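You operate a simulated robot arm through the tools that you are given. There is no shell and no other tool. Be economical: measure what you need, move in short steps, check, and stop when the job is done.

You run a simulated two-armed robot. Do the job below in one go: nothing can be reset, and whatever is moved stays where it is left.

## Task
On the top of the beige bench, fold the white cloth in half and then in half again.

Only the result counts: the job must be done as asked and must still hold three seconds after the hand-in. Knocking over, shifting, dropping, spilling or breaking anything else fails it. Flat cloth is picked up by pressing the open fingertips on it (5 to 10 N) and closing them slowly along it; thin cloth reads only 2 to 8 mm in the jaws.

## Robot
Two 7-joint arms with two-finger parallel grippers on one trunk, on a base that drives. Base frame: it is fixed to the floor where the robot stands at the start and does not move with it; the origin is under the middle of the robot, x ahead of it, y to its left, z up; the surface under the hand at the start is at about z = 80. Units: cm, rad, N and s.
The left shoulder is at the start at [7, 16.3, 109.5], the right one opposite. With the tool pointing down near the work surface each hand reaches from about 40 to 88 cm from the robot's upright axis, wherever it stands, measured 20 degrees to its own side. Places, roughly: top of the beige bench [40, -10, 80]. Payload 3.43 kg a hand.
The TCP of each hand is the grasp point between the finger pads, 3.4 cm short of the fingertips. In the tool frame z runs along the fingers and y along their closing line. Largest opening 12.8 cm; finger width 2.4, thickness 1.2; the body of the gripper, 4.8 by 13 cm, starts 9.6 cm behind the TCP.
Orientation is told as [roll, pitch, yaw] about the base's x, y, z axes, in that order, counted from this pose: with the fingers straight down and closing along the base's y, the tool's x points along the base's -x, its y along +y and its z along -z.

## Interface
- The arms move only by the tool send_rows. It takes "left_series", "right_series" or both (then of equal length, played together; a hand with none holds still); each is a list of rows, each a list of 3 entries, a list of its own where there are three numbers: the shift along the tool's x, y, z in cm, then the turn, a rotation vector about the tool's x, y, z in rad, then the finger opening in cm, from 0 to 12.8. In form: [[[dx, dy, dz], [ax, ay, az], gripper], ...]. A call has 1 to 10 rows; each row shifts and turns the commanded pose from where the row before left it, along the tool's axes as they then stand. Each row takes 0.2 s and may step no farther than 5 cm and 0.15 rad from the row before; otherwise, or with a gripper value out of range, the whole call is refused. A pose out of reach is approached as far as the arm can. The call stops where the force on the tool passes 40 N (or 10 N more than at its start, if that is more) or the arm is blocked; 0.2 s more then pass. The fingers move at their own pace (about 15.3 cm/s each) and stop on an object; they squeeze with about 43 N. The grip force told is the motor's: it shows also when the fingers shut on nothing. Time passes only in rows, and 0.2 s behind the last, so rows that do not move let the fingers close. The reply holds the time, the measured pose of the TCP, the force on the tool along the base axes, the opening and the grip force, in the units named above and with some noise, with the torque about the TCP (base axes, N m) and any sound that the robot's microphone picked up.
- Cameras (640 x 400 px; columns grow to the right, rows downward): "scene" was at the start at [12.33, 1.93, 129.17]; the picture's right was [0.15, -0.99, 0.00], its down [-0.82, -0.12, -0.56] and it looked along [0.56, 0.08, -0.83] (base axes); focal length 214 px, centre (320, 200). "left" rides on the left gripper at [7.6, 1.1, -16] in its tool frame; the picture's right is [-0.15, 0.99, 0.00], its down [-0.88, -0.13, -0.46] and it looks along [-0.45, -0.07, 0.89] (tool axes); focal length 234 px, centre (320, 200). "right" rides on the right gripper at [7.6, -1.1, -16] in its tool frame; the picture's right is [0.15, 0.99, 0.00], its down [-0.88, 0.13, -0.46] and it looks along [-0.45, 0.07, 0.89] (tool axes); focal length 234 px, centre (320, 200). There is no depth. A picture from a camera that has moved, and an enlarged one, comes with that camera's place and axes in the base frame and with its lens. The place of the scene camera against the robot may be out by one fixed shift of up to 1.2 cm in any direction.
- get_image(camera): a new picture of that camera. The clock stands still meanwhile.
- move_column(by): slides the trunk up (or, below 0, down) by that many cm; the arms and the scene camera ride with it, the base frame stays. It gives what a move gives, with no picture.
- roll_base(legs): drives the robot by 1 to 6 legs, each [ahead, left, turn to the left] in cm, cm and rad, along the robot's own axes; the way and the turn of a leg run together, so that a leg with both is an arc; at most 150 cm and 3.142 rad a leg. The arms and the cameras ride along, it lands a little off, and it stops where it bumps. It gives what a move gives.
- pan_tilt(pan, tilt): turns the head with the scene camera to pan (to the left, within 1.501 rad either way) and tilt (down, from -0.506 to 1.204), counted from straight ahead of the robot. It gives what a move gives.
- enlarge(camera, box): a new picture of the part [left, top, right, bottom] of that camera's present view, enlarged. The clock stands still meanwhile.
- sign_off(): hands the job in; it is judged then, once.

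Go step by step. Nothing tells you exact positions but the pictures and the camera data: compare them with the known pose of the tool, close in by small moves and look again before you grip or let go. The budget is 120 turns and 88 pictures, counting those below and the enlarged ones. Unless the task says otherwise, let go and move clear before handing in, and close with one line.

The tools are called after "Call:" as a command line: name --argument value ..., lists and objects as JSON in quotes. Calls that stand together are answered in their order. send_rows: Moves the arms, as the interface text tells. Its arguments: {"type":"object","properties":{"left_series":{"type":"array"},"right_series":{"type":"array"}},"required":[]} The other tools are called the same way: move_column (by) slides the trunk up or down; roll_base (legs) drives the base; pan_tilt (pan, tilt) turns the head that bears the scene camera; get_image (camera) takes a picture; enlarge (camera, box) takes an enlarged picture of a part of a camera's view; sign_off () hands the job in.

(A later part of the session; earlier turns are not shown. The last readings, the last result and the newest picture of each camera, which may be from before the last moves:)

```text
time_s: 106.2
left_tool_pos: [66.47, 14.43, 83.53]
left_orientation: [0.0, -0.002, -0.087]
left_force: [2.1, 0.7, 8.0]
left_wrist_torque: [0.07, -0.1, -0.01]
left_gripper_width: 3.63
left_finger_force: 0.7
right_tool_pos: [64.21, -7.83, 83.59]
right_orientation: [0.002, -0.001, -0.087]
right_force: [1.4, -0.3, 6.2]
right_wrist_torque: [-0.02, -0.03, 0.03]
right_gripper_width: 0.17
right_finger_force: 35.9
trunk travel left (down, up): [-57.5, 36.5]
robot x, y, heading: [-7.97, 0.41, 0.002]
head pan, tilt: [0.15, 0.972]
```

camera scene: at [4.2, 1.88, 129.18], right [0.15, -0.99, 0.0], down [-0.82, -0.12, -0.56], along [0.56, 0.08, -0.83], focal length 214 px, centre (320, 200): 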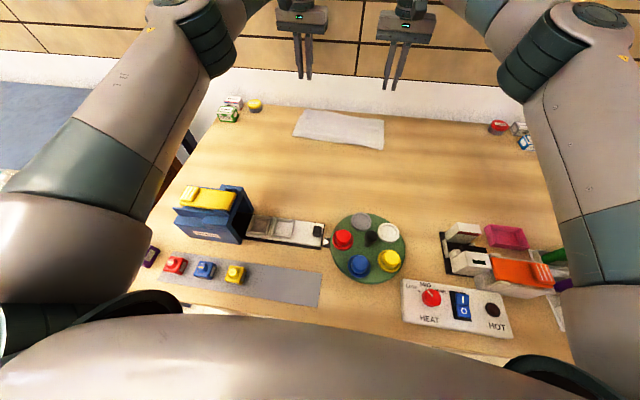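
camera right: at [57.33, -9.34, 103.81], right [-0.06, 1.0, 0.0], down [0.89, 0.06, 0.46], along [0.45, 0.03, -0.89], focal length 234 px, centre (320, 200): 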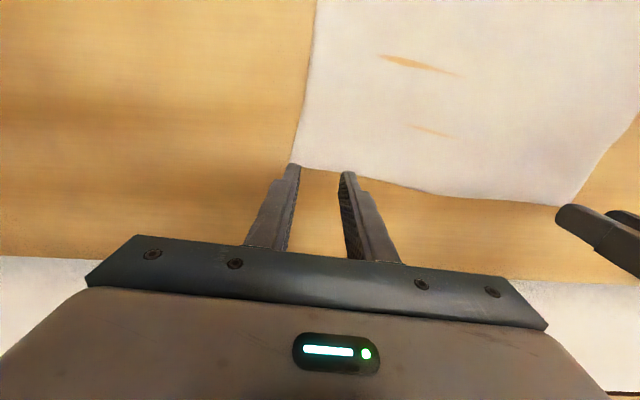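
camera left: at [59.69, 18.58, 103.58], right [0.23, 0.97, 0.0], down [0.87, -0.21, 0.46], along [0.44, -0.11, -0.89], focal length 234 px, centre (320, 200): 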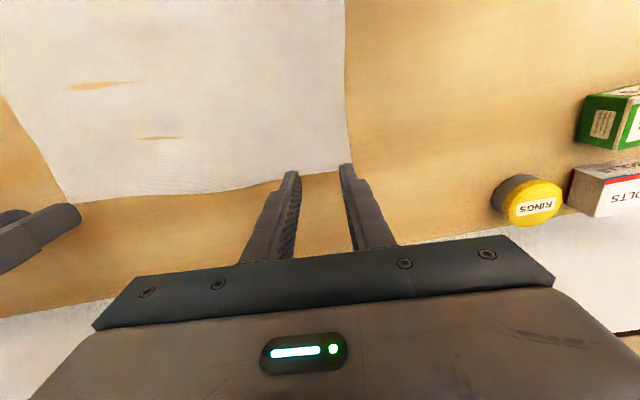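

Call:
send_rows --left_series '[[[0, 0, 0], [0, 0, 0], 3.4], [[0, 0, 0], [0, 0, 0], 3.2], [[0, 0, 0], [0, 0, 0], 3.0], [[0, 0, 0], [0, 0, 0], 2.8], [[0, 0, 0], [0, 0, 0], 2.6], [[0, 0, 0], [0, 0, 0], 2.4], [[0, 0, 0], [0, 0, 0], 2.2], [[0, 0, 0], [0, 0, 0], 2.0], [[0, 0, 0], [0, 0, 0], 1.8], [[0, 0, 0], [0, 0, 0], 1.6]]'

Call:
send_rows --left_series '[[[0, 0, 0], [0, 0, 0], 1.4], [[0, 0, 0], [0, 0, 0], 1.2], [[0, 0, 0], [0, 0, 0], 1.0], [[0, 0, 0], [0, 0, 0], 0.8], [[0, 0, 0], [0, 0, 0], 0.6], [[0, 0, 0], [0, 0, 0], 0.4], [[0, 0, 0], [0, 0, 0], 0.2], [[0, 0, 0], [0, 0, 0], 0], [[0, 0, 0], [0, 0, 0], 0]]'

```text
time_s: 108.4
left_tool_pos: [66.29, 14.38, 83.41]
left_orientation: [0.0, -0.002, -0.086]
left_force: [-0.8, -0.8, 12.5]
left_wrist_torque: [0.04, -0.03, 0.02]
left_gripper_width: 1.62
left_finger_force: 0.3
right_tool_pos: [64.18, -7.93, 83.57]
right_orientation: [0.001, 0.001, -0.086]
right_force: [0.7, 1.2, 2.7]
right_wrist_torque: [0.02, 0.0, 0.02]
right_gripper_width: 0.16
right_finger_force: 36.1
trunk travel left (down, up): [-57.5, 36.5]
robot x, y, heading: [-8.31, 0.07, -0.002]
head pan, tilt: [0.15, 0.972]
```

```text
time_s: 110.4
left_tool_pos: [66.47, 14.33, 83.57]
left_orientation: [0.0, -0.002, -0.086]
left_force: [0.6, 0.2, 14.1]
left_wrist_torque: [0.05, -0.04, 0.0]
left_gripper_width: 0.14
left_finger_force: 36.6
right_tool_pos: [64.13, -7.83, 83.56]
right_orientation: [-0.001, 0.0, -0.087]
right_force: [0.5, 1.2, 1.5]
right_wrist_torque: [0.01, -0.02, -0.03]
right_gripper_width: 0.18
right_finger_force: 36.7
trunk travel left (down, up): [-57.5, 36.5]
robot x, y, heading: [-7.89, 0.0, 0.001]
head pan, tilt: [0.15, 0.972]
```

Both hands now hold the far edge. I lift 1 cm and draw the whole cloth 6 cm ahead, to gain room from the near objects.

Call:
send_rows --left_series '[[[0, 0, -0.5], [0, 0, 0], 0], [[0, 0, -0.7], [0, 0, 0], 0], [[-1, 0, 0], [0, 0, 0], 0], [[-1.25, 0, 0], [0, 0, 0], 0], [[-1.25, 0, 0], [0, 0, 0], 0], [[-1.25, 0, 0], [0, 0, 0], 0], [[-1.25, 0, 0], [0, 0, 0], 0], [[0, 0, 0], [0, 0, 0], 0]]' --right_series '[[[0, 0, -0.5], [0, 0, 0], 0], [[0, 0, -0.7], [0, 0, 0], 0], [[-1, 0, 0], [0, 0, 0], 0], [[-1.25, 0, 0], [0, 0, 0], 0], [[-1.25, 0, 0], [0, 0, 0], 0], [[-1.25, 0, 0], [0, 0, 0], 0], [[-1.25, 0, 0], [0, 0, 0], 0], [[0, 0, 0], [0, 0, 0], 0]]'

Call:
enlarge --camera "scene" --box '[200, 70, 460, 232]'

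```text
time_s: 112.2
left_tool_pos: [72.85, 13.86, 84.47]
left_orientation: [0.001, 0.0, -0.086]
left_force: [-0.2, 0.9, 0.0]
left_wrist_torque: [0.01, 0.02, -0.01]
left_gripper_width: 0.15
left_finger_force: 36.4
right_tool_pos: [70.41, -8.51, 84.5]
right_orientation: [-0.002, 0.0, -0.083]
right_force: [0.3, -0.5, 0.5]
right_wrist_torque: [0.0, -0.01, -0.03]
right_gripper_width: 0.15
right_finger_force: 36.4
trunk travel left (down, up): [-57.5, 36.5]
robot x, y, heading: [-8.0, 0.19, 0.004]
head pan, tilt: [0.15, 0.972]
```

```text
2.46 times, centred on (330, 151) of scene
camera zoom: at [4.27, 1.96, 129.17], right [0.15, -0.99, 0.0], down [-0.82, -0.12, -0.56], along [0.56, 0.08, -0.83], focal length 528 px, centre (295, 321)
```

zoom: 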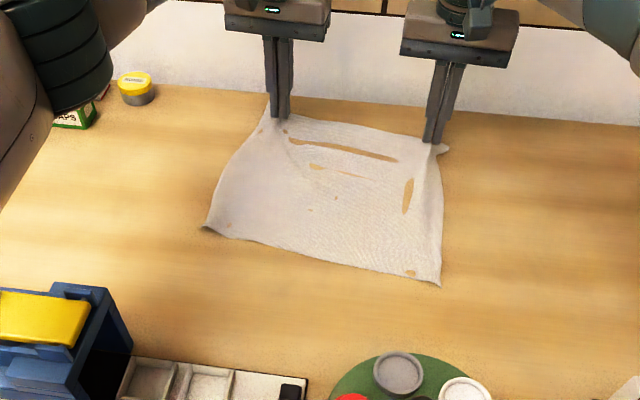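

The cloth came along and now lies from x≈47 to 73. I fold the far edge toward me, tilting the fingers forward as they go (0.07 rad per row).

Call:
send_rows --left_series '[[[0.54, 0, -1.92], [0, -0.07, 0], 0], [[0.79, 0, -2.04], [0, -0.07, 0], 0], [[1.48, 0, -1.98], [0, -0.07, 0], 0], [[1.94, 0, -1.58], [0, -0.07, 0], 0], [[2.23, 0, -1.39], [0, -0.07, 0], 0], [[2.42, 0, -1.0], [0, -0.07, 0], 0], [[2.5, 0, -0.79], [0, -0.07, 0], 0], [[2.73, 0, -0.42], [0, -0.07, 0], 0], [[2.83, 0, 0.03], [0, -0.07, 0], 0], [[2.8, 0, 0.12], [0, -0.07, 0], 0]]' --right_series '[[[0.54, 0, -1.92], [0, -0.07, 0], 0], [[0.79, 0, -2.04], [0, -0.07, 0], 0], [[1.48, 0, -1.98], [0, -0.07, 0], 0], [[1.94, 0, -1.58], [0, -0.07, 0], 0], [[2.23, 0, -1.39], [0, -0.07, 0], 0], [[2.42, 0, -1.0], [0, -0.07, 0], 0], [[2.5, 0, -0.79], [0, -0.07, 0], 0], [[2.73, 0, -0.42], [0, -0.07, 0], 0], [[2.83, 0, 0.03], [0, -0.07, 0], 0], [[2.8, 0, 0.12], [0, -0.07, 0], 0]]'

Call:
enlarge --camera "scene" --box '[200, 70, 460, 232]'

```text
time_s: 114.4
left_tool_pos: [52.22, 15.56, 87.69]
left_orientation: [-0.001, -0.701, -0.086]
left_force: [0.0, 0.4, 0.4]
left_wrist_torque: [0.01, -0.04, -0.03]
left_gripper_width: 0.14
left_finger_force: 36.0
right_tool_pos: [50.0, -6.6, 87.73]
right_orientation: [-0.002, -0.699, -0.084]
right_force: [0.2, -0.8, 0.6]
right_wrist_torque: [-0.04, 0.0, 0.01]
right_gripper_width: 0.19
right_finger_force: 37.0
trunk travel left (down, up): [-57.5, 36.5]
robot x, y, heading: [-7.96, -0.03, -0.001]
head pan, tilt: [0.15, 0.972]
```

```text
2.46 times, centred on (330, 151) of scene
camera zoom: at [4.26, 2.04, 129.19], right [0.15, -0.99, 0.0], down [-0.82, -0.12, -0.56], along [0.56, 0.08, -0.83], focal length 528 px, centre (295, 321)
```

zoom: 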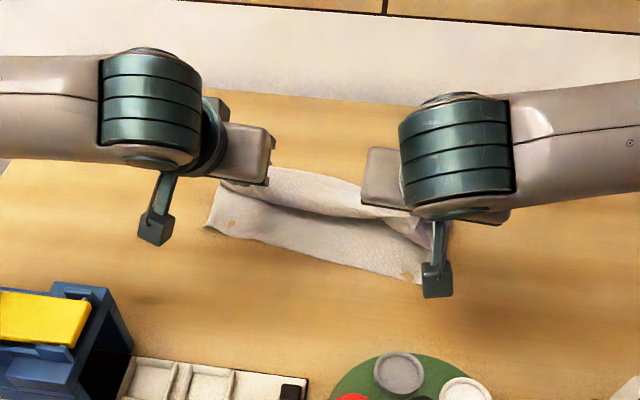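

The fold is rolling nicely toward me and the near edge has not moved. I bring the edge down near it, let go, and draw the fingers back along their own axis.

Call:
send_rows --left_series '[[[1.23, 0, 0.34], [0, 0, 0], 0], [[1.23, 0, 0.34], [0, 0, 0], 0], [[1.23, 0, 0.34], [0, 0, 0], 0], [[1.23, 0, 0.34], [0, 0, 0], 0], [[0, 0, 0], [0, 0, 0], 0], [[0, 0, 0], [0, 0, 0], 0.8], [[0, 0, 0], [0, 0, 0], 1.6], [[0, 0, -1], [0, 0, 0], 2], [[0, 0, -2], [0, 0, 0], 2], [[0, 0, -3], [0, 0, 0], 2]]' --right_series '[[[1.38, 0, 0.21], [0, 0, 0], 0], [[1.38, 0, 0.21], [0, 0, 0], 0], [[1.38, 0, 0.21], [0, 0, 0], 0], [[1.38, 0, 0.21], [0, 0, 0], 0], [[0, 0, 0], [0, 0, 0], 0], [[0, 0, 0], [0, 0, 0], 0.8], [[0, 0, 0], [0, 0, 0], 1.6], [[0, 0, -1], [0, 0, 0], 2], [[0, 0, -2], [0, 0, 0], 2], [[0, 0, -3], [0, 0, 0], 2]]'

Call:
send_rows --left_series '[[[0, 0, -3], [0, 0, 0], 2], [[-1, 0, -3], [0, 0.1, 0], 2], [[-2, 0, -3], [0, 0.1, 0], 2], [[-2, 0, -2], [0, 0.15, 0], 2], [[-2, 0, 0], [0, 0.15, 0], 2], [[0, 0, 0], [0, 0.15, 0], 2], [[0, 0, 0], [0, 0.05, 0], 2]]' --right_series '[[[0, 0, -3], [0, 0, 0], 2], [[-1, 0, -3], [0, 0.1, 0], 2], [[-2, 0, -3], [0, 0.1, 0], 2], [[-2, 0, -2], [0, 0.15, 0], 2], [[-2, 0, 0], [0, 0.15, 0], 2], [[0, 0, 0], [0, 0.15, 0], 2], [[0, 0, 0], [0, 0.05, 0], 2]]'

Call:
enlarge --camera "scene" --box '[230, 90, 430, 215]'

```text
time_s: 116.6
left_tool_pos: [45.25, 16.31, 88.16]
left_orientation: [-0.001, -0.7, -0.088]
left_force: [0.0, -0.1, 0.3]
left_wrist_torque: [-0.02, 0.01, 0.0]
left_gripper_width: 2.0
left_finger_force: 0.0
right_tool_pos: [42.39, -6.2, 88.07]
right_orientation: [-0.002, -0.701, -0.085]
right_force: [-0.6, 0.0, -0.5]
right_wrist_torque: [0.01, -0.03, 0.0]
right_gripper_width: 1.98
right_finger_force: 0.1
trunk travel left (down, up): [-57.5, 36.5]
robot x, y, heading: [-7.79, 0.02, 0.001]
head pan, tilt: [0.15, 0.972]
```

```text
time_s: 118.2
left_tool_pos: [46.11, 15.95, 100.29]
left_orientation: [0.001, 0.0, -0.088]
left_force: [0.6, -0.6, 0.1]
left_wrist_torque: [0.03, -0.02, 0.02]
left_gripper_width: 1.99
left_finger_force: 0.1
left hand out of reach, approached as far as the arm can: row 1
right_tool_pos: [42.06, -6.02, 100.23]
right_orientation: [0.0, 0.002, -0.085]
right_force: [0.3, -0.2, 0.3]
right_wrist_torque: [0.0, 0.01, 0.02]
right_gripper_width: 1.99
right_finger_force: 0.1
trunk travel left (down, up): [-57.5, 36.5]
robot x, y, heading: [-7.99, -0.35, 0.0]
head pan, tilt: [0.15, 0.972]
```

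```text
3.20 times, centred on (330, 152) of scene
camera zoom: at [4.31, 1.94, 129.17], right [0.15, -0.99, 0.0], down [-0.82, -0.12, -0.56], along [0.56, 0.08, -0.83], focal length 686 px, centre (288, 352)
```

zoom: 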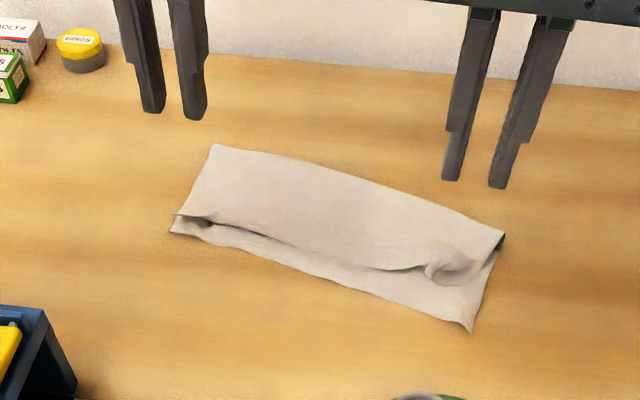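

This looks much better: a strip with the fold at the far side and the lower layer peeking out at the near side. I look closer at the top layer's front.

Call:
enlarge --camera "scene" --box '[275, 130, 395, 205]'

Call:
get_image --camera "right"

```text
5.33 times, centred on (335, 168) of scene
camera zoom: at [4.31, 1.94, 129.17], right [0.15, -0.99, 0.0], down [-0.82, -0.12, -0.56], along [0.56, 0.08, -0.83], focal length 1144 px, centre (240, 373)
```

zoom: 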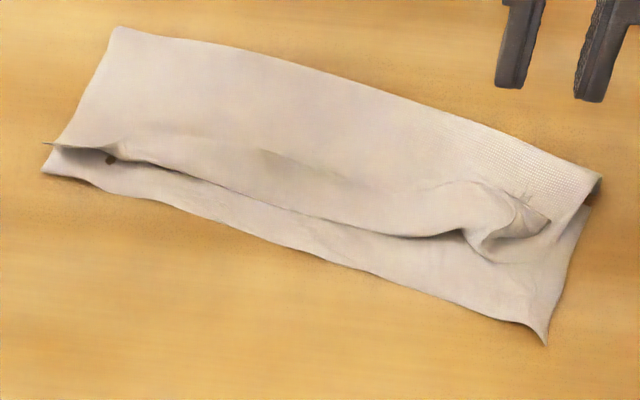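

```text
14 pictures are left
camera right: at [34.56, -6.5, 116.22], right [-0.06, 1.0, 0.0], down [0.89, 0.06, 0.45], along [0.45, 0.03, -0.89], focal length 234 px, centre (320, 200)
```

right: 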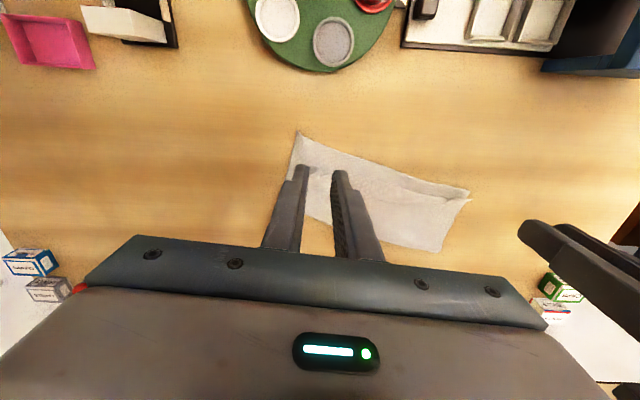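

The first fold is good: about 13 cm wide along its length, with only the right front corner curled back. I'll use the closed right fingertips to push that curled corner back toward me.

Call:
send_rows --right_series '[[[-2.65, -0.47, 0], [0, 0, 0], 0], [[-2.65, -0.47, 2.5], [0, 0, 0], 0], [[-2.65, -0.47, 2.5], [0, 0, 0], 0], [[-2.65, -0.47, 2.5], [0, 0, 0], 0], [[0, 0, 3], [0, 0, 0], 0], [[0, 0, 3], [0, 0, 0], 0], [[0, 0, 2.2], [0, 0, 0], 0], [[0, 0, 0.5], [0, 0, 0], 0], [[0, 0, 0], [0, 0, 0], 0]]'

Call:
enlarge --camera "scene" --box '[335, 140, 415, 190]'

```text
time_s: 120.2
left_tool_pos: [46.17, 16.01, 100.34]
left_orientation: [0.0, 0.0, -0.086]
left_force: [-0.5, 0.6, 0.5]
left_wrist_torque: [-0.01, -0.02, 0.03]
left_gripper_width: 2.01
left_finger_force: 0.2
right_tool_pos: [52.4, -8.62, 84.39]
right_orientation: [0.001, 0.001, -0.086]
right_force: [-0.3, 0.0, 0.5]
right_wrist_torque: [-0.01, -0.03, 0.03]
right_gripper_width: 0.0
right_finger_force: 32.8
trunk travel left (down, up): [-57.5, 36.5]
robot x, y, heading: [-7.93, -0.17, 0.002]
head pan, tilt: [0.15, 0.972]
```

```text
8.00 times, centred on (375, 165) of scene
camera zoom: at [4.29, 1.95, 129.17], right [0.15, -0.99, 0.0], down [-0.82, -0.12, -0.56], along [0.56, 0.08, -0.83], focal length 1716 px, centre (-120, 480)
```

zoom: 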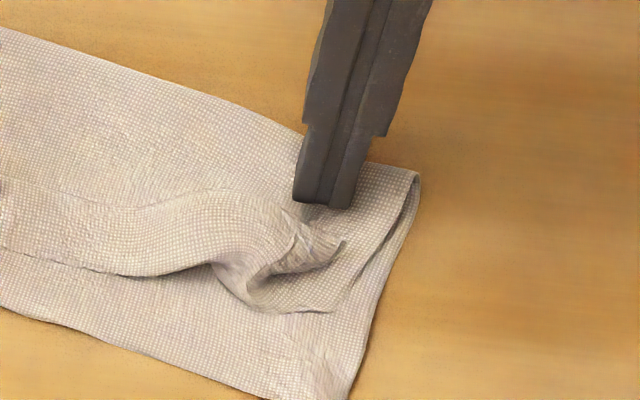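

Now it shows clearly: a 3–4 cm hem lies on top with its free edge facing away, and my fingertips stand right behind it. I lower slightly and sweep toward me to flip it.

Call:
send_rows --right_series '[[[0, 0, 0.45], [0, 0, 0], 0], [[0.8, 0, 0], [0, 0, 0], 0], [[0.8, 0, 0], [0, 0, 0], 0], [[0.8, 0, 0], [0, 0, 0], 0], [[0.8, 0, 0], [0, 0, 0], 0], [[0.8, 0, 0], [0, 0, 0], 0], [[0.8, 0, 0], [0, 0, 0], 0], [[0.8, 0, -0.2], [0, 0, 0], 0], [[0.8, 0, -0.5], [0, 0, 0], 0], [[0, 0, 0], [0, 0, 0], 0]]'

Call:
enlarge --camera "scene" --box '[295, 135, 415, 210]'

```text
time_s: 122.4
left_tool_pos: [46.11, 15.89, 100.28]
left_orientation: [0.0, 0.0, -0.087]
left_force: [-0.5, -0.5, -0.3]
left_wrist_torque: [0.0, -0.01, 0.01]
left_gripper_width: 2.0
left_finger_force: 0.0
right_tool_pos: [46.14, -8.34, 84.34]
right_orientation: [0.001, -0.001, -0.085]
right_force: [-0.6, -0.4, 0.3]
right_wrist_torque: [0.0, 0.02, 0.04]
right_gripper_width: 0.0
right_finger_force: 32.8
trunk travel left (down, up): [-57.5, 36.5]
robot x, y, heading: [-8.07, 0.08, -0.002]
head pan, tilt: [0.15, 0.972]
```

```text
5.33 times, centred on (355, 172) of scene
camera zoom: at [4.3, 1.95, 129.17], right [0.15, -0.99, 0.0], down [-0.82, -0.12, -0.56], along [0.56, 0.08, -0.83], focal length 1144 px, centre (133, 347)
```

zoom: 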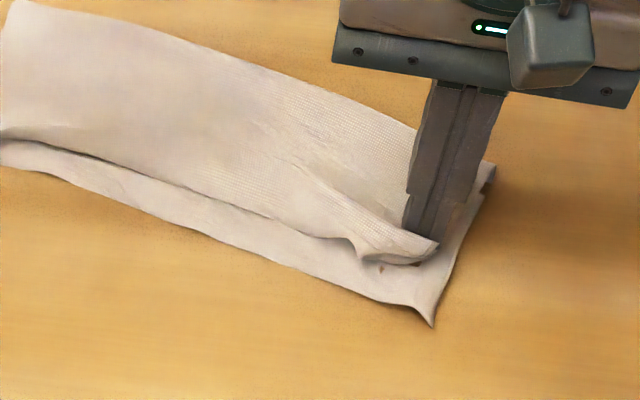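

The corner flipped over. I push on 2 more cm, then lift clear and look.

Call:
send_rows --right_series '[[[0.7, 0.1, 0.2], [0, 0, 0], 0], [[0.7, 0.1, 0], [0, 0, 0], 0], [[0.7, 0.1, 0], [0, 0, 0], 0], [[0, 0, -1.5], [0, 0, 0], 0], [[0, 0, -3], [0, 0, 0], 0], [[-3, 0, -4], [0, 0, 0], 0], [[-3, -2, -4], [0, 0, 0], 0], [[-3, -3, -2], [0, 0, 0], 0]]'

Call:
enlarge --camera "scene" --box '[275, 130, 395, 205]'

```text
refused: row 7 steps farther than a row can; nothing moved
```

```text
5.33 times, centred on (335, 168) of scene
camera zoom: at [4.3, 1.95, 129.17], right [0.15, -0.99, 0.0], down [-0.82, -0.12, -0.56], along [0.56, 0.08, -0.83], focal length 1144 px, centre (240, 373)
```

zoom: 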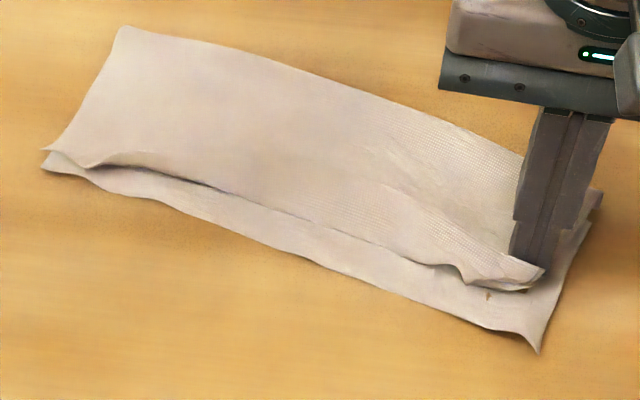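

That call was refused for one over-long row, but the picture shows the whole top edge now lies open. I repeat with legal steps.

Call:
send_rows --right_series '[[[0.7, 0.1, 0.2], [0, 0, 0], 0], [[0.7, 0.1, 0], [0, 0, 0], 0], [[0.7, 0.1, 0], [0, 0, 0], 0], [[0, 0, -1.5], [0, 0, 0], 0], [[0, 0, -3], [0, 0, 0], 0], [[-2, 0, -4], [0, 0, 0], 0], [[0, -3, -3], [0, 0, 0], 0], [[0, -3, -1], [0, 0, 0], 0]]'

Call:
enlarge --camera "scene" --box '[275, 130, 395, 205]'

```text
time_s: 124.2
left_tool_pos: [46.05, 15.95, 100.39]
left_orientation: [0.001, 0.0, -0.085]
left_force: [-0.2, 0.1, 1.0]
left_wrist_torque: [0.0, 0.0, 0.01]
left_gripper_width: 2.01
left_finger_force: 0.0
right_tool_pos: [45.38, -14.04, 96.32]
right_orientation: [0.0, 0.0, -0.086]
right_force: [0.0, -0.1, -0.3]
right_wrist_torque: [-0.01, -0.01, 0.0]
right_gripper_width: 0.01
right_finger_force: 32.5
trunk travel left (down, up): [-57.5, 36.5]
robot x, y, heading: [-8.15, -0.25, 0.004]
head pan, tilt: [0.15, 0.972]
```

```text
5.33 times, centred on (335, 168) of scene
camera zoom: at [4.27, 1.89, 129.17], right [0.15, -0.99, 0.0], down [-0.82, -0.12, -0.56], along [0.56, 0.09, -0.83], focal length 1144 px, centre (240, 373)
```

zoom: 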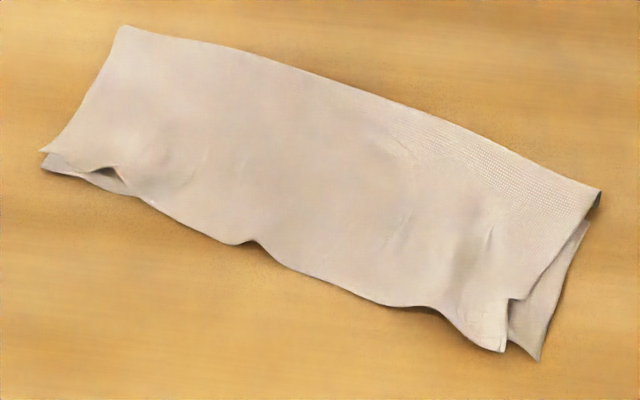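

The first fold is now clean: a strip about 32 by 13 cm, slightly turned. For the second fold the right hand will carry the left end over to the right end, so the left hand moves aside and the right goes over the left end.

Call:
send_rows --left_series '[[[0, 4.4, -1.5], [0, 0, 0], 2], [[0, 4.4, -1.5], [0, 0, 0], 2], [[0, 4.4, -1.5], [0, 0, 0], 2], [[0, 4.4, -1.5], [0, 0, 0], 2], [[0, 3, -1], [0, 0, 0], 2], [[0, 0, 0], [0, 0, 0], 2], [[0, 0, 0], [0, 0, 0], 2], [[0, 0, 0], [0, 0, 0], 2], [[0, 0, 0], [0, 0, 0], 2], [[0, 0, 0], [0, 0, 0], 2]]' --right_series '[[[-0.93, 3.92, 0], [0, 0, 0], 2], [[-0.93, 3.92, 0], [0, 0, 0], 3.6], [[-0.93, 3.92, 0], [0, 0, 0], 3.6], [[-0.93, 3.92, 0], [0, 0, 0], 3.6], [[-0.93, 3.92, 0], [0, 0, 0], 3.6], [[-0.93, 3.92, 0], [0, 0, 0], 3.6], [[-0.93, 3.92, 0], [0, 0, 0], 3.6], [[-0.93, 3.92, 0], [0, 0, 0], 3.6], [[0, 0, 0], [0, 0, 0.1], 3.6], [[0, 0, 0], [0, 0, 0.1], 3.6]]'

Call:
send_rows --right_series '[[[0, 0, 3], [0, 0, 0], 3.6], [[0, 0, 3], [0, 0, 0], 3.6], [[0, 0, 2], [0, 0, 0], 3.6], [[0, 0, 0], [0, 0, 0], 3.6]]'

Call:
get_image --camera "right"

```text
time_s: 126.4
left_tool_pos: [47.8, 36.92, 107.22]
left_orientation: [0.0, 0.001, -0.087]
left_force: [0.1, -0.1, 0.2]
left_wrist_torque: [-0.06, 0.01, -0.01]
left_gripper_width: 2.01
left_finger_force: 0.0
right_tool_pos: [55.69, 16.64, 96.57]
right_orientation: [-0.001, 0.0, -0.286]
right_force: [0.6, 0.2, 0.2]
right_wrist_torque: [0.01, 0.0, 0.01]
right_gripper_width: 3.6
right_finger_force: 0.1
trunk travel left (down, up): [-57.5, 36.5]
robot x, y, heading: [-8.04, -0.05, 0.004]
head pan, tilt: [0.15, 0.972]
```

```text
time_s: 127.4
left_tool_pos: [47.69, 36.72, 107.06]
left_orientation: [-0.001, -0.001, -0.086]
left_force: [0.0, -0.9, 0.2]
left_wrist_torque: [-0.01, 0.0, -0.01]
left_gripper_width: 2.03
left_finger_force: 0.2
right_tool_pos: [55.63, 16.61, 88.56]
right_orientation: [0.0, -0.002, -0.284]
right_force: [0.1, 0.4, 0.9]
right_wrist_torque: [-0.02, 0.03, 0.01]
right_gripper_width: 3.59
right_finger_force: 0.0
trunk travel left (down, up): [-57.5, 36.5]
robot x, y, heading: [-8.16, 0.3, 0.001]
head pan, tilt: [0.15, 0.972]
```

```text
9 pictures are left
camera right: at [48.08, 17.77, 104.47], right [0.14, 0.99, 0.0], down [0.88, -0.12, 0.46], along [0.45, -0.06, -0.89], focal length 234 px, centre (320, 200)
```

right: 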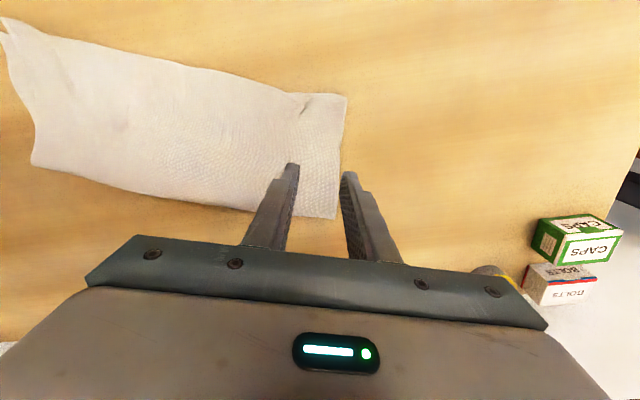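

The left end's edge runs from (49.7, 20.2) to (63.2, 17.6). I shift to its middle with both fingers on cloth and go down.

Call:
send_rows --right_series '[[[-0.7, -0.6, 1], [0, 0, 0], 3.6], [[0, 0, 2], [0, 0, 0], 3.6], [[0, 0, 1.2], [0, 0, 0], 3.6], [[0, 0, 0.4], [0, 0, 0], 3.6], [[0, 0, 0.2], [0, 0, 0], 3.6], [[0, 0, 0.1], [0, 0, 0], 3.6], [[0, 0, 0], [0, 0, 0], 3.6], [[0, 0, 0], [0, 0, 0], 3.6]]'

```text
time_s: 129.2
left_tool_pos: [47.74, 36.91, 107.08]
left_orientation: [0.0, 0.001, -0.085]
left_force: [-0.4, 0.0, -0.1]
left_wrist_torque: [-0.04, -0.01, 0.04]
left_gripper_width: 2.0
left_finger_force: 0.0
right_tool_pos: [55.99, 15.88, 83.74]
right_orientation: [-0.004, 0.001, -0.285]
right_force: [-0.1, 0.0, -0.3]
right_wrist_torque: [0.03, 0.0, -0.01]
right_gripper_width: 3.6
right_finger_force: 0.0
trunk travel left (down, up): [-57.5, 36.5]
robot x, y, heading: [-7.7, -0.22, 0.004]
head pan, tilt: [0.15, 0.972]
```

Call:
send_rows --right_series '[[[0, 0, 0.1], [0, 0, 0], 3.6], [[0, 0, 0.1], [0, 0, 0], 3.6], [[0, 0, 0], [0, 0, 0], 3.6], [[0, 0, 0], [0, 0, 0], 3.6]]'

```text
time_s: 130.2
left_tool_pos: [47.75, 36.8, 107.15]
left_orientation: [-0.001, -0.001, -0.086]
left_force: [0.9, 1.3, 0.4]
left_wrist_torque: [-0.01, 0.03, -0.02]
left_gripper_width: 2.02
left_finger_force: 0.1
right_tool_pos: [56.12, 15.97, 83.64]
right_orientation: [-0.001, 0.0, -0.284]
right_force: [-0.4, 0.1, 2.9]
right_wrist_torque: [0.01, -0.02, -0.03]
right_gripper_width: 3.6
right_finger_force: 0.1
trunk travel left (down, up): [-57.5, 36.5]
robot x, y, heading: [-8.13, -0.05, -0.002]
head pan, tilt: [0.15, 0.972]
```

Light contact. A bit more press, then a slow close.

Call:
send_rows --right_series '[[[0, 0, 0.06], [0, 0, 0], 3.6], [[0, 0, 0], [0, 0, 0], 3.4], [[0, 0, 0], [0, 0, 0], 3.2], [[0, 0, 0], [0, 0, 0], 3.0], [[0, 0, 0], [0, 0, 0], 2.8], [[0, 0, 0], [0, 0, 0], 2.6], [[0, 0, 0], [0, 0, 0], 2.4], [[0, 0, 0], [0, 0, 0], 2.2], [[0, 0, 0], [0, 0, 0], 2.0], [[0, 0, 0], [0, 0, 0], 1.8]]'

Call:
send_rows --right_series '[[[0, 0, 0], [0, 0, 0], 1.6], [[0, 0, 0], [0, 0, 0], 1.4], [[0, 0, 0], [0, 0, 0], 1.2], [[0, 0, 0], [0, 0, 0], 1.0], [[0, 0, 0], [0, 0, 0], 0.8], [[0, 0, 0], [0, 0, 0], 0.6], [[0, 0, 0], [0, 0, 0], 0.4], [[0, 0, 0], [0, 0, 0], 0.2], [[0, 0, 0], [0, 0, 0], 0], [[0, 0, 0], [0, 0, 0], 0]]'

```text
time_s: 132.4
left_tool_pos: [47.75, 36.73, 107.19]
left_orientation: [0.0, 0.001, -0.086]
left_force: [0.3, 0.3, -0.1]
left_wrist_torque: [0.0, -0.01, 0.03]
left_gripper_width: 1.99
left_finger_force: 0.1
right_tool_pos: [56.05, 15.89, 83.63]
right_orientation: [0.001, -0.001, -0.285]
right_force: [-0.2, 0.1, 7.7]
right_wrist_torque: [0.04, -0.01, -0.01]
right_gripper_width: 1.71
right_finger_force: 0.1
trunk travel left (down, up): [-57.5, 36.5]
robot x, y, heading: [-8.17, -0.01, 0.002]
head pan, tilt: [0.15, 0.972]
```

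```text
time_s: 134.6
left_tool_pos: [47.72, 36.79, 107.24]
left_orientation: [0.0, 0.0, -0.086]
left_force: [0.1, -0.3, 0.4]
left_wrist_torque: [-0.01, 0.0, -0.01]
left_gripper_width: 1.97
left_finger_force: 0.0
right_tool_pos: [56.1, 15.98, 83.59]
right_orientation: [-0.001, 0.0, -0.285]
right_force: [0.1, 1.5, 8.4]
right_wrist_torque: [0.04, 0.02, 0.03]
right_gripper_width: 0.17
right_finger_force: 36.9
trunk travel left (down, up): [-57.5, 36.5]
robot x, y, heading: [-7.74, 0.17, 0.001]
head pan, tilt: [0.15, 0.972]
```

Something is gripped, at 1.7 mm. I lift 4 cm and check whether it is one layer or both.

Call:
send_rows --right_series '[[[0, 0, -1], [0, 0, 0], 0], [[0, 0, -1.5], [0, 0, 0], 0], [[0, 0, -1.5], [0, 0, 0], 0], [[0, 0, 0], [0, 0, 0], 0]]'

Call:
enlarge --camera "scene" --box '[265, 115, 395, 196]'

```text
time_s: 135.6
left_tool_pos: [47.8, 36.66, 107.12]
left_orientation: [-0.001, 0.001, -0.085]
left_force: [-0.9, -0.4, -0.2]
left_wrist_torque: [0.03, -0.01, 0.0]
left_gripper_width: 2.0
left_finger_force: 0.1
right_tool_pos: [55.98, 15.94, 87.48]
right_orientation: [-0.002, 0.0, -0.285]
right_force: [0.4, -0.4, 0.4]
right_wrist_torque: [0.01, 0.0, 0.01]
right_gripper_width: 0.18
right_finger_force: 36.1
trunk travel left (down, up): [-57.5, 36.5]
robot x, y, heading: [-8.15, 0.46, 0.004]
head pan, tilt: [0.15, 0.972]
```

```text
4.92 times, centred on (330, 156) of scene
camera zoom: at [4.29, 1.96, 129.17], right [0.15, -0.99, 0.0], down [-0.82, -0.12, -0.56], along [0.56, 0.08, -0.83], focal length 1056 px, centre (271, 419)
```

zoom: 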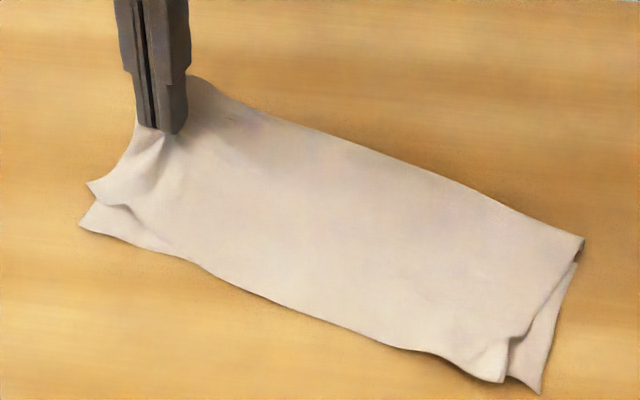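

Only the top layer came up; folding each layer over in turn gives the same result, so I carry the top layer's end over to the right now, tilting the hand, and do the bottom layer next.

Call:
send_rows --right_series '[[[0.15, -1.0, -1.89], [-0.06, 0, 0], 0], [[0.15, -1.79, -2.0], [-0.06, 0, 0], 0], [[0.15, -2.31, -1.76], [-0.06, 0, 0], 0], [[0.15, -2.68, -1.45], [-0.06, 0, 0], 0], [[0.15, -2.82, -1.05], [-0.06, 0, 0], 0], [[0.15, -2.95, -0.63], [-0.06, 0, 0], 0], [[0.15, -3.11, -0.23], [-0.06, 0, 0], 0], [[0.15, -3.14, 0.22], [-0.06, 0, 0], 0], [[0.15, -3.17, 0.72], [-0.06, 0, 0], 0], [[0.15, -2.88, 0.97], [-0.06, 0, 0], 0]]'

Call:
enlarge --camera "scene" --box '[265, 105, 415, 199]'

```text
time_s: 137.8
left_tool_pos: [47.75, 36.59, 107.11]
left_orientation: [0.001, -0.001, -0.087]
left_force: [0.0, -0.3, 0.5]
left_wrist_torque: [0.04, 0.01, -0.02]
left_gripper_width: 1.99
left_finger_force: 0.1
right_tool_pos: [47.53, -7.26, 86.88]
right_orientation: [0.601, 0.001, -0.283]
right_force: [-0.1, -0.2, 0.4]
right_wrist_torque: [-0.02, -0.01, -0.01]
right_gripper_width: 0.14
right_finger_force: 36.5
trunk travel left (down, up): [-57.5, 36.5]
robot x, y, heading: [-7.44, -0.19, 0.002]
head pan, tilt: [0.15, 0.972]
```

```text
4.26 times, centred on (340, 152) of scene
camera zoom: at [4.26, 1.83, 129.19], right [0.15, -0.99, 0.0], down [-0.82, -0.12, -0.56], along [0.56, 0.09, -0.83], focal length 913 px, centre (235, 404)
```

zoom: 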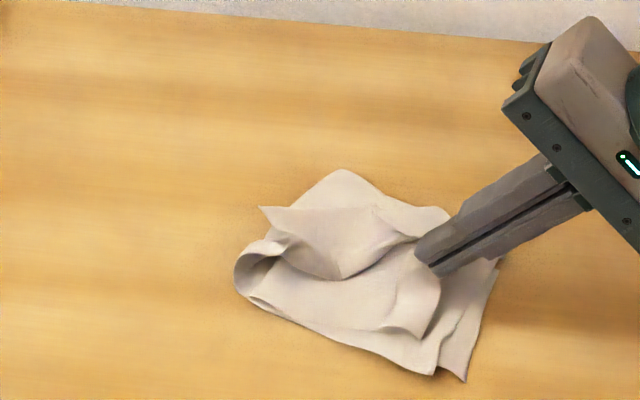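

Nice: the lower layer followed, and the whole end is nearly over the right half, with one loose corner pointing left. I lower, release and draw back along the fingers.

Call:
send_rows --right_series '[[[0, -1.02, 0.6], [0, 0, 0], 0], [[0, -1.02, 0.6], [0, 0, 0], 0], [[0, -0.8, 0.5], [0, 0, 0], 0], [[0, 0, 0], [0, 0, 0], 0.8], [[0, 0, 0], [0, 0, 0], 1.6], [[0, 0, -1], [0, 0, 0], 2], [[0, 0, -3], [0, 0, 0], 2], [[0, 0, -4], [0, 0, 0], 2], [[0, 0, -4], [0.1, 0, 0], 2]]'

Call:
send_rows --right_series '[[[0, 0, -3], [0.1, 0, 0], 0], [[0, 0, -2], [0.1, 0, 0], 0], [[0, 0, 0], [0.15, 0, 0], 0], [[0, 0, 0], [0.15, 0, 0], 0], [[0, 0, 0], [0, 0, 0], 0]]'

Call:
enlarge --camera "scene" --box '[285, 120, 395, 189]'

```text
time_s: 139.8
left_tool_pos: [47.74, 36.81, 107.12]
left_orientation: [0.0, 0.001, -0.084]
left_force: [0.7, 0.8, -0.2]
left_wrist_torque: [-0.01, 0.0, -0.02]
left_gripper_width: 1.99
left_finger_force: 0.1
right_tool_pos: [45.49, -14.68, 94.11]
right_orientation: [0.497, 0.0, -0.286]
right_force: [-0.2, 0.4, -0.1]
right_wrist_torque: [-0.01, 0.01, 0.03]
right_gripper_width: 1.98
right_finger_force: 0.0
trunk travel left (down, up): [-57.5, 36.5]
robot x, y, heading: [-8.22, -0.08, 0.001]
head pan, tilt: [0.15, 0.972]
```

```text
time_s: 141.0
left_tool_pos: [47.8, 36.65, 107.27]
left_orientation: [0.0, 0.001, -0.085]
left_force: [0.7, 0.3, -0.1]
left_wrist_torque: [0.02, 0.04, -0.01]
left_gripper_width: 1.99
left_finger_force: 0.1
right_tool_pos: [44.95, -17.06, 98.43]
right_orientation: [0.0, 0.0, -0.287]
right_force: [-0.2, 0.1, -0.2]
right_wrist_torque: [0.0, 0.02, 0.02]
right_gripper_width: 0.01
right_finger_force: 33.2
trunk travel left (down, up): [-57.5, 36.5]
robot x, y, heading: [-8.07, -0.28, 0.001]
head pan, tilt: [0.15, 0.972]
```

```text
5.80 times, centred on (340, 154) of scene
camera zoom: at [4.26, 1.86, 129.18], right [0.15, -0.99, 0.0], down [-0.82, -0.12, -0.56], along [0.56, 0.09, -0.83], focal length 1243 px, centre (204, 464)
```

zoom: 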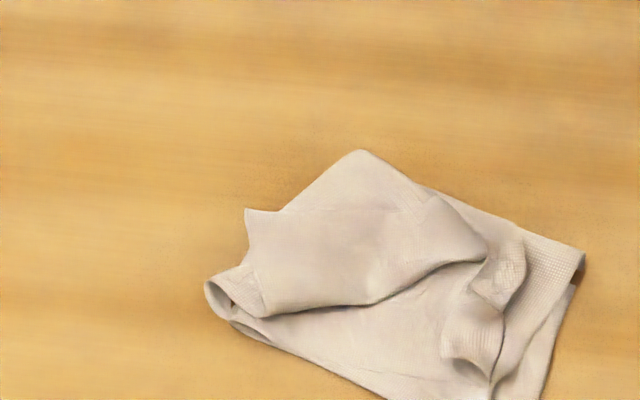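

The footprint is now about a quarter, but one corner of the end is flipped back, pointing left, as a hem like before. I bring the closed-ish right fingertips behind that free edge, ready to sweep it over.

Call:
send_rows --right_series '[[[0, 0, 0], [0, 0, -0.138], 2], [[0, 0, 0], [0, 0, -0.138], 2], [[0, 0, 0], [0, 0, -0.138], 2], [[0, 0, 0], [0, 0, -0.138], 2], [[-3.2, 2.9, 0], [0, 0, 0], 2.5], [[-3.2, 2.9, 0], [0, 0, 0], 2.5], [[-3.2, 2.9, 0], [0, 0, 0], 2.5], [[-3.2, 2.9, 0], [0, 0, 0], 2.5], [[-3.2, 2.9, 0], [0, 0, 0], 2.5], [[0, 0, 3], [0, 0, 0], 2.5]]'

Call:
send_rows --right_series '[[[0, 0, 3], [0, 0, 0], 2.5], [[0, 0, 3], [0, 0, 0], 2.5], [[0, 0, 2.5], [0, 0, 0], 2.5], [[0, 0, 1.5], [0, 0, 0], 2.5], [[0, 0, 0.6], [0, 0, 0], 2.5], [[0, 0, 0], [0, 0, 0], 2.5]]'

Call:
enlarge --camera "scene" --box '[295, 125, 405, 194]'

```text
time_s: 143.2
left_tool_pos: [47.9, 36.6, 107.18]
left_orientation: [0.002, 0.0, -0.087]
left_force: [-0.9, -0.8, -0.8]
left_wrist_torque: [0.04, 0.0, -0.02]
left_gripper_width: 2.0
left_finger_force: 0.1
right_tool_pos: [56.37, 1.13, 95.16]
right_orientation: [0.0, -0.001, 0.269]
right_force: [0.5, -0.1, -0.4]
right_wrist_torque: [0.03, 0.0, 0.04]
right_gripper_width: 2.51
right_finger_force: 0.1
trunk travel left (down, up): [-57.5, 36.5]
robot x, y, heading: [-8.31, -0.12, -0.003]
head pan, tilt: [0.15, 0.972]
```

```text
time_s: 144.6
left_tool_pos: [47.81, 36.75, 107.12]
left_orientation: [0.0, 0.0, -0.085]
left_force: [0.3, 0.2, -0.7]
left_wrist_torque: [0.0, 0.0, -0.01]
left_gripper_width: 2.0
left_finger_force: 0.0
right_tool_pos: [56.44, 1.04, 84.73]
right_orientation: [-0.001, 0.001, 0.268]
right_force: [-0.5, 0.4, 0.9]
right_wrist_torque: [0.01, -0.02, 0.01]
right_gripper_width: 2.47
right_finger_force: 0.0
trunk travel left (down, up): [-57.5, 36.5]
robot x, y, heading: [-8.15, -0.15, 0.003]
head pan, tilt: [0.15, 0.972]
```

```text
5.80 times, centred on (350, 160) of scene
camera zoom: at [4.29, 1.96, 129.17], right [0.15, -0.99, 0.0], down [-0.82, -0.12, -0.56], along [0.56, 0.08, -0.83], focal length 1243 px, centre (146, 435)
```

zoom: 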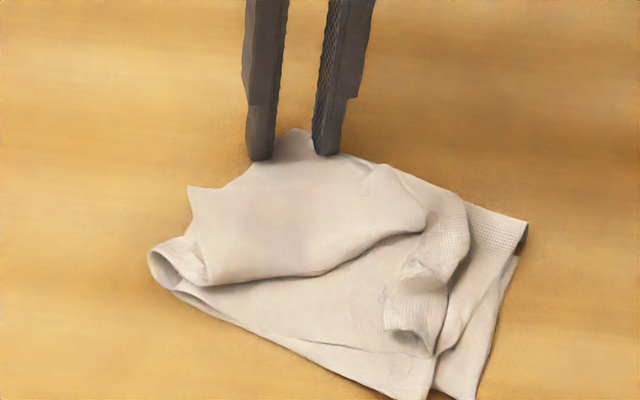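

The layering of the loose corner is hard to judge from this side, so I take one view from the right wrist camera above it.

Call:
enlarge --camera "right" --box '[120, 0, 440, 200]'

```text
2.00 times, centred on (280, 100) of right
camera zoom: at [49.5, -2.12, 100.6], right [-0.4, 0.92, 0.0], down [0.82, 0.36, 0.46], along [0.42, 0.18, -0.89], focal length 468 px, centre (400, 400)
```

zoom: 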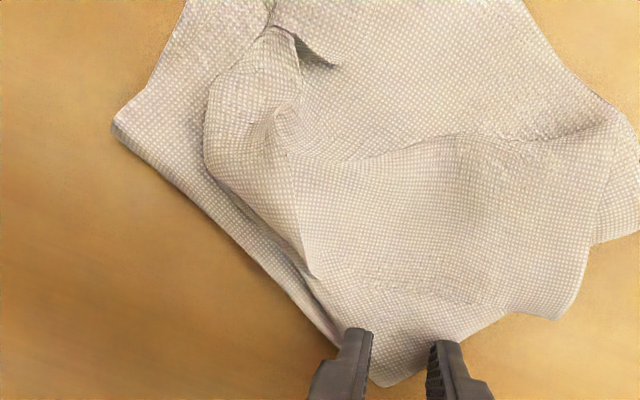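

This confirms it: the free end edge lies just in front of my fingertips, with the hem's bulge about 7 cm further toward the robot. I lower a little and sweep toward me and to the right.

Call:
send_rows --right_series '[[[0, 0, 0.4], [0, 0, 0], 2.5], [[0.9, -0.2, 0], [0, 0, 0], 2.5], [[0.9, -0.2, 0], [0, 0, 0], 2.5], [[0.9, -0.2, 0], [0, 0, 0], 2.5], [[0.9, -0.3, 0], [0, 0, 0], 2.5], [[0.9, -0.3, 0], [0, 0, 0], 2.5], [[0.9, -0.3, 0], [0, 0, 0], 2.5], [[0.9, -0.3, -0.1], [0, 0, 0], 2.5], [[0.9, -0.4, -0.1], [0, 0, 0], 2.5], [[0.9, -0.4, -0.1], [0, 0, 0], 2.5]]'

Call:
enlarge --camera "scene" --box '[295, 125, 405, 194]'

```text
time_s: 146.8
left_tool_pos: [47.8, 36.75, 107.17]
left_orientation: [0.0, 0.0, -0.085]
left_force: [0.5, -0.6, -0.4]
left_wrist_torque: [0.05, 0.0, -0.06]
left_gripper_width: 2.01
left_finger_force: 0.0
right_tool_pos: [49.27, -3.58, 84.68]
right_orientation: [-0.001, 0.001, 0.268]
right_force: [0.6, -0.3, 0.4]
right_wrist_torque: [0.0, 0.0, 0.03]
right_gripper_width: 2.49
right_finger_force: 0.0
trunk travel left (down, up): [-57.5, 36.5]
robot x, y, heading: [-7.98, -0.03, 0.004]
head pan, tilt: [0.15, 0.972]
```

```text
5.80 times, centred on (350, 160) of scene
camera zoom: at [4.27, 1.95, 129.17], right [0.15, -0.99, 0.0], down [-0.82, -0.12, -0.56], along [0.56, 0.08, -0.83], focal length 1243 px, centre (146, 435)
```

zoom: 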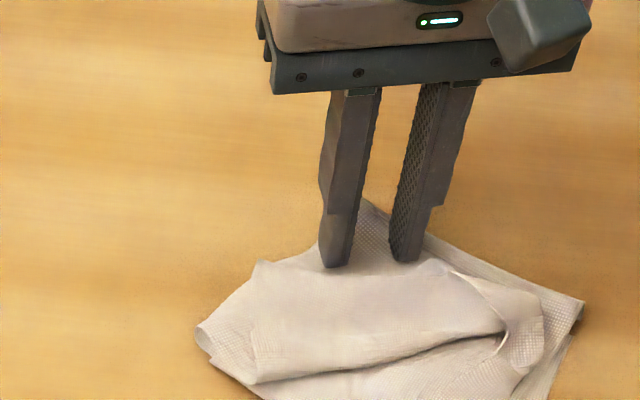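

The push moved the whole small stack a few cm toward me instead of rolling the hem, so no more pushing. I'll lift, go to the loose corner, and view it before gripping and carrying it over.

Call:
send_rows --right_series '[[[-0.5, 0, -0.5], [0, 0, 0], 2.5], [[0, 0, -3], [0, 0, 0], 3], [[0, 0, -2], [0, 0, 0], 3.2], [[0.5, 2.1, 0], [0, 0, 0], 3.2], [[0.5, 2.1, 0], [0, 0, 0], 3.2], [[0, 0, 2], [0, 0, 0], 3.2], [[0, 0, 0], [0, 0, 0], 3.2]]'

Call:
get_image --camera "right"

```text
time_s: 148.4
left_tool_pos: [47.72, 36.76, 107.06]
left_orientation: [-0.001, 0.001, -0.085]
left_force: [0.5, 0.3, -0.3]
left_wrist_torque: [-0.01, -0.02, 0.0]
left_gripper_width: 2.03
left_finger_force: 0.1
right_tool_pos: [47.52, 0.45, 88.26]
right_orientation: [0.0, 0.0, 0.267]
right_force: [-0.2, -0.2, 0.5]
right_wrist_torque: [0.0, -0.01, -0.01]
right_gripper_width: 3.22
right_finger_force: 0.0
trunk travel left (down, up): [-57.5, 36.5]
robot x, y, heading: [-8.25, 0.51, 0.001]
head pan, tilt: [0.15, 0.972]
```

```text
2 pictures are left
camera right: at [40.6, -2.69, 104.18], right [-0.4, 0.92, 0.0], down [0.81, 0.36, 0.46], along [0.42, 0.18, -0.89], focal length 234 px, centre (320, 200)
```

right: 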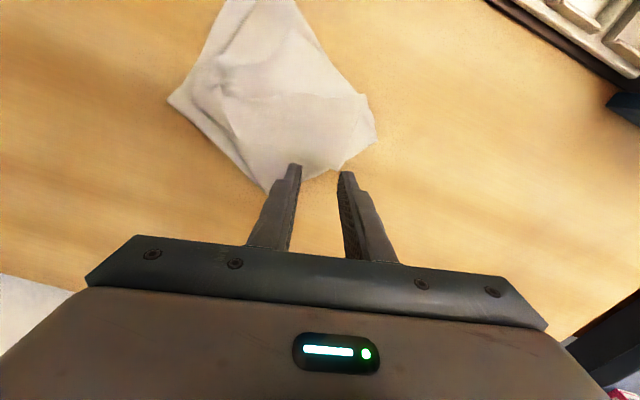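

Good view: the loose corner sits at about (47.2, 2.6), just under the right-hand finger. I shift slightly onto the flap and lower with care.

Call:
send_rows --right_series '[[[0.3, -0.6, 1], [0, 0, 0], 3.2], [[0, 0, 1.5], [0, 0, 0], 3.2], [[0, 0, 0.8], [0, 0, 0], 3.2], [[0, 0, 0.4], [0, 0, 0], 3.2], [[0, 0, 0.3], [0, 0, 0], 3.2], [[0, 0, 0.3], [0, 0, 0], 3.2], [[0, 0, 0.2], [0, 0, 0], 3.2], [[0, 0, 0], [0, 0, 0], 3.2], [[0, 0, 0], [0, 0, 0], 3.2]]'

```text
time_s: 150.4
left_tool_pos: [47.68, 36.86, 107.16]
left_orientation: [-0.001, 0.0, -0.086]
left_force: [-0.1, -0.7, -0.5]
left_wrist_torque: [-0.01, 0.02, -0.02]
left_gripper_width: 1.99
left_finger_force: 0.0
right_tool_pos: [47.6, -0.16, 83.69]
right_orientation: [-0.001, 0.0, 0.266]
right_force: [-0.3, -0.9, 2.0]
right_wrist_torque: [-0.05, 0.01, -0.01]
right_gripper_width: 3.19
right_finger_force: 0.0
trunk travel left (down, up): [-57.5, 36.5]
robot x, y, heading: [-7.69, 0.33, 0.0]
head pan, tilt: [0.15, 0.972]
```

Light contact (2 N). I close slowly with that light press, to take just the loose layer.

Call:
send_rows --right_series '[[[0, 0, 0.04], [0, 0, 0], 3.0], [[0, 0, 0], [0, 0, 0], 2.8], [[0, 0, 0], [0, 0, 0], 2.6], [[0, 0, 0], [0, 0, 0], 2.4], [[0, 0, 0], [0, 0, 0], 2.2], [[0, 0, 0], [0, 0, 0], 2.0], [[0, 0, 0], [0, 0, 0], 1.8], [[0, 0, 0], [0, 0, 0], 1.6], [[0, 0, 0], [0, 0, 0], 1.4], [[0, 0, 0], [0, 0, 0], 1.2]]'

Call:
send_rows --right_series '[[[0, 0, 0], [0, 0, 0], 1.0], [[0, 0, 0], [0, 0, 0], 0.8], [[0, 0, 0], [0, 0, 0], 0.6], [[0, 0, 0], [0, 0, 0], 0.4], [[0, 0, 0], [0, 0, 0], 0.2], [[0, 0, 0], [0, 0, 0], 0], [[0, 0, 0], [0, 0, 0], 0]]'

```text
time_s: 152.6
left_tool_pos: [47.82, 36.68, 107.21]
left_orientation: [0.0, -0.002, -0.085]
left_force: [-0.1, -0.5, 0.3]
left_wrist_torque: [-0.03, 0.04, -0.04]
left_gripper_width: 2.01
left_finger_force: 0.0
right_tool_pos: [47.57, -0.15, 83.58]
right_orientation: [0.0, -0.001, 0.267]
right_force: [0.7, -0.3, 11.8]
right_wrist_torque: [-0.05, 0.05, 0.0]
right_gripper_width: 1.27
right_finger_force: 0.0
trunk travel left (down, up): [-57.5, 36.5]
robot x, y, heading: [-8.08, -0.3, 0.002]
head pan, tilt: [0.15, 0.972]
```

```text
time_s: 154.2
left_tool_pos: [47.82, 36.68, 107.26]
left_orientation: [0.0, 0.0, -0.086]
left_force: [-0.4, -0.8, -0.5]
left_wrist_torque: [0.01, 0.01, -0.02]
left_gripper_width: 1.98
left_finger_force: 0.1
right_tool_pos: [47.52, -0.27, 83.62]
right_orientation: [-0.001, -0.001, 0.266]
right_force: [0.8, -0.9, 11.6]
right_wrist_torque: [-0.1, 0.06, 0.0]
right_gripper_width: 0.0
right_finger_force: 33.5
trunk travel left (down, up): [-57.5, 36.5]
robot x, y, heading: [-8.22, 0.15, -0.004]
head pan, tilt: [0.15, 0.972]
```

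It slipped. I retry once, with a fresh opening and a slightly shifted place.

Call:
send_rows --right_series '[[[0, 0, -0.6], [0, 0, 0], 0], [[0.4, -0.4, 0], [0, 0, 0], 3.6], [[0, 0, 0], [0, 0, 0], 3.6], [[0, 0, 0.4], [0, 0, 0], 3.6], [[0, 0, 0.12], [0, 0, 0], 3.6], [[0, 0, 0], [0, 0, 0], 3.6], [[0, 0, 0], [0, 0, 0], 3.6]]'

```text
time_s: 155.8
left_tool_pos: [47.78, 36.69, 107.26]
left_orientation: [-0.001, 0.001, -0.086]
left_force: [0.0, -0.5, 0.2]
left_wrist_torque: [0.03, 0.01, 0.03]
left_gripper_width: 2.01
left_finger_force: 0.1
right_tool_pos: [47.38, -0.73, 83.56]
right_orientation: [-0.001, 0.0, 0.267]
right_force: [0.2, 0.7, 3.0]
right_wrist_torque: [-0.04, 0.0, -0.02]
right_gripper_width: 3.59
right_finger_force: 0.0
trunk travel left (down, up): [-57.5, 36.5]
robot x, y, heading: [-7.97, -0.08, 0.004]
head pan, tilt: [0.15, 0.972]
```

Call:
send_rows --right_series '[[[0, 0, 0.03], [0, 0, 0], 3.4], [[0, 0, 0], [0, 0, 0], 3.2], [[0, 0, 0], [0, 0, 0], 3.0], [[0, 0, 0], [0, 0, 0], 2.8], [[0, 0, 0], [0, 0, 0], 2.6], [[0, 0, 0], [0, 0, 0], 2.4], [[0, 0, 0], [0, 0, 0], 2.2], [[0, 0, 0], [0, 0, 0], 2.0], [[0, 0, 0], [0, 0, 0], 1.8], [[0, 0, 0], [0, 0, 0], 1.6]]'

Call:
send_rows --right_series '[[[0, 0, 0], [0, 0, 0], 1.4], [[0, 0, 0], [0, 0, 0], 1.2], [[0, 0, 0], [0, 0, 0], 1.0], [[0, 0, 0], [0, 0, 0], 0.8], [[0, 0, 0], [0, 0, 0], 0.6], [[0, 0, 0], [0, 0, 0], 0.4], [[0, 0, 0], [0, 0, 0], 0.2], [[0, 0, 0], [0, 0, 0], 0], [[0, 0, 0], [0, 0, 0], 0]]'

```text
time_s: 158.0
left_tool_pos: [47.65, 36.76, 107.09]
left_orientation: [0.001, 0.0, -0.086]
left_force: [0.2, 0.8, 0.2]
left_wrist_torque: [0.01, 0.0, -0.04]
left_gripper_width: 1.98
left_finger_force: 0.0
right_tool_pos: [47.27, -0.72, 83.65]
right_orientation: [0.0, 0.001, 0.266]
right_force: [0.7, 0.8, 7.2]
right_wrist_torque: [0.0, 0.0, 0.02]
right_gripper_width: 1.39
right_finger_force: 0.1
trunk travel left (down, up): [-57.5, 36.5]
robot x, y, heading: [-8.19, -0.0, 0.004]
head pan, tilt: [0.15, 0.972]
```

```text
time_s: 160.0
left_tool_pos: [47.69, 36.71, 107.12]
left_orientation: [-0.001, 0.0, -0.085]
left_force: [-0.1, 0.3, -0.2]
left_wrist_torque: [-0.03, 0.02, 0.03]
left_gripper_width: 2.02
left_finger_force: 0.1
right_tool_pos: [47.35, -0.76, 83.68]
right_orientation: [0.0, -0.001, 0.268]
right_force: [0.6, -0.1, 6.5]
right_wrist_torque: [-0.04, 0.02, 0.0]
right_gripper_width: 0.0
right_finger_force: 32.9
trunk travel left (down, up): [-57.5, 36.5]
robot x, y, heading: [-8.14, 0.24, 0.0]
head pan, tilt: [0.15, 0.972]
```

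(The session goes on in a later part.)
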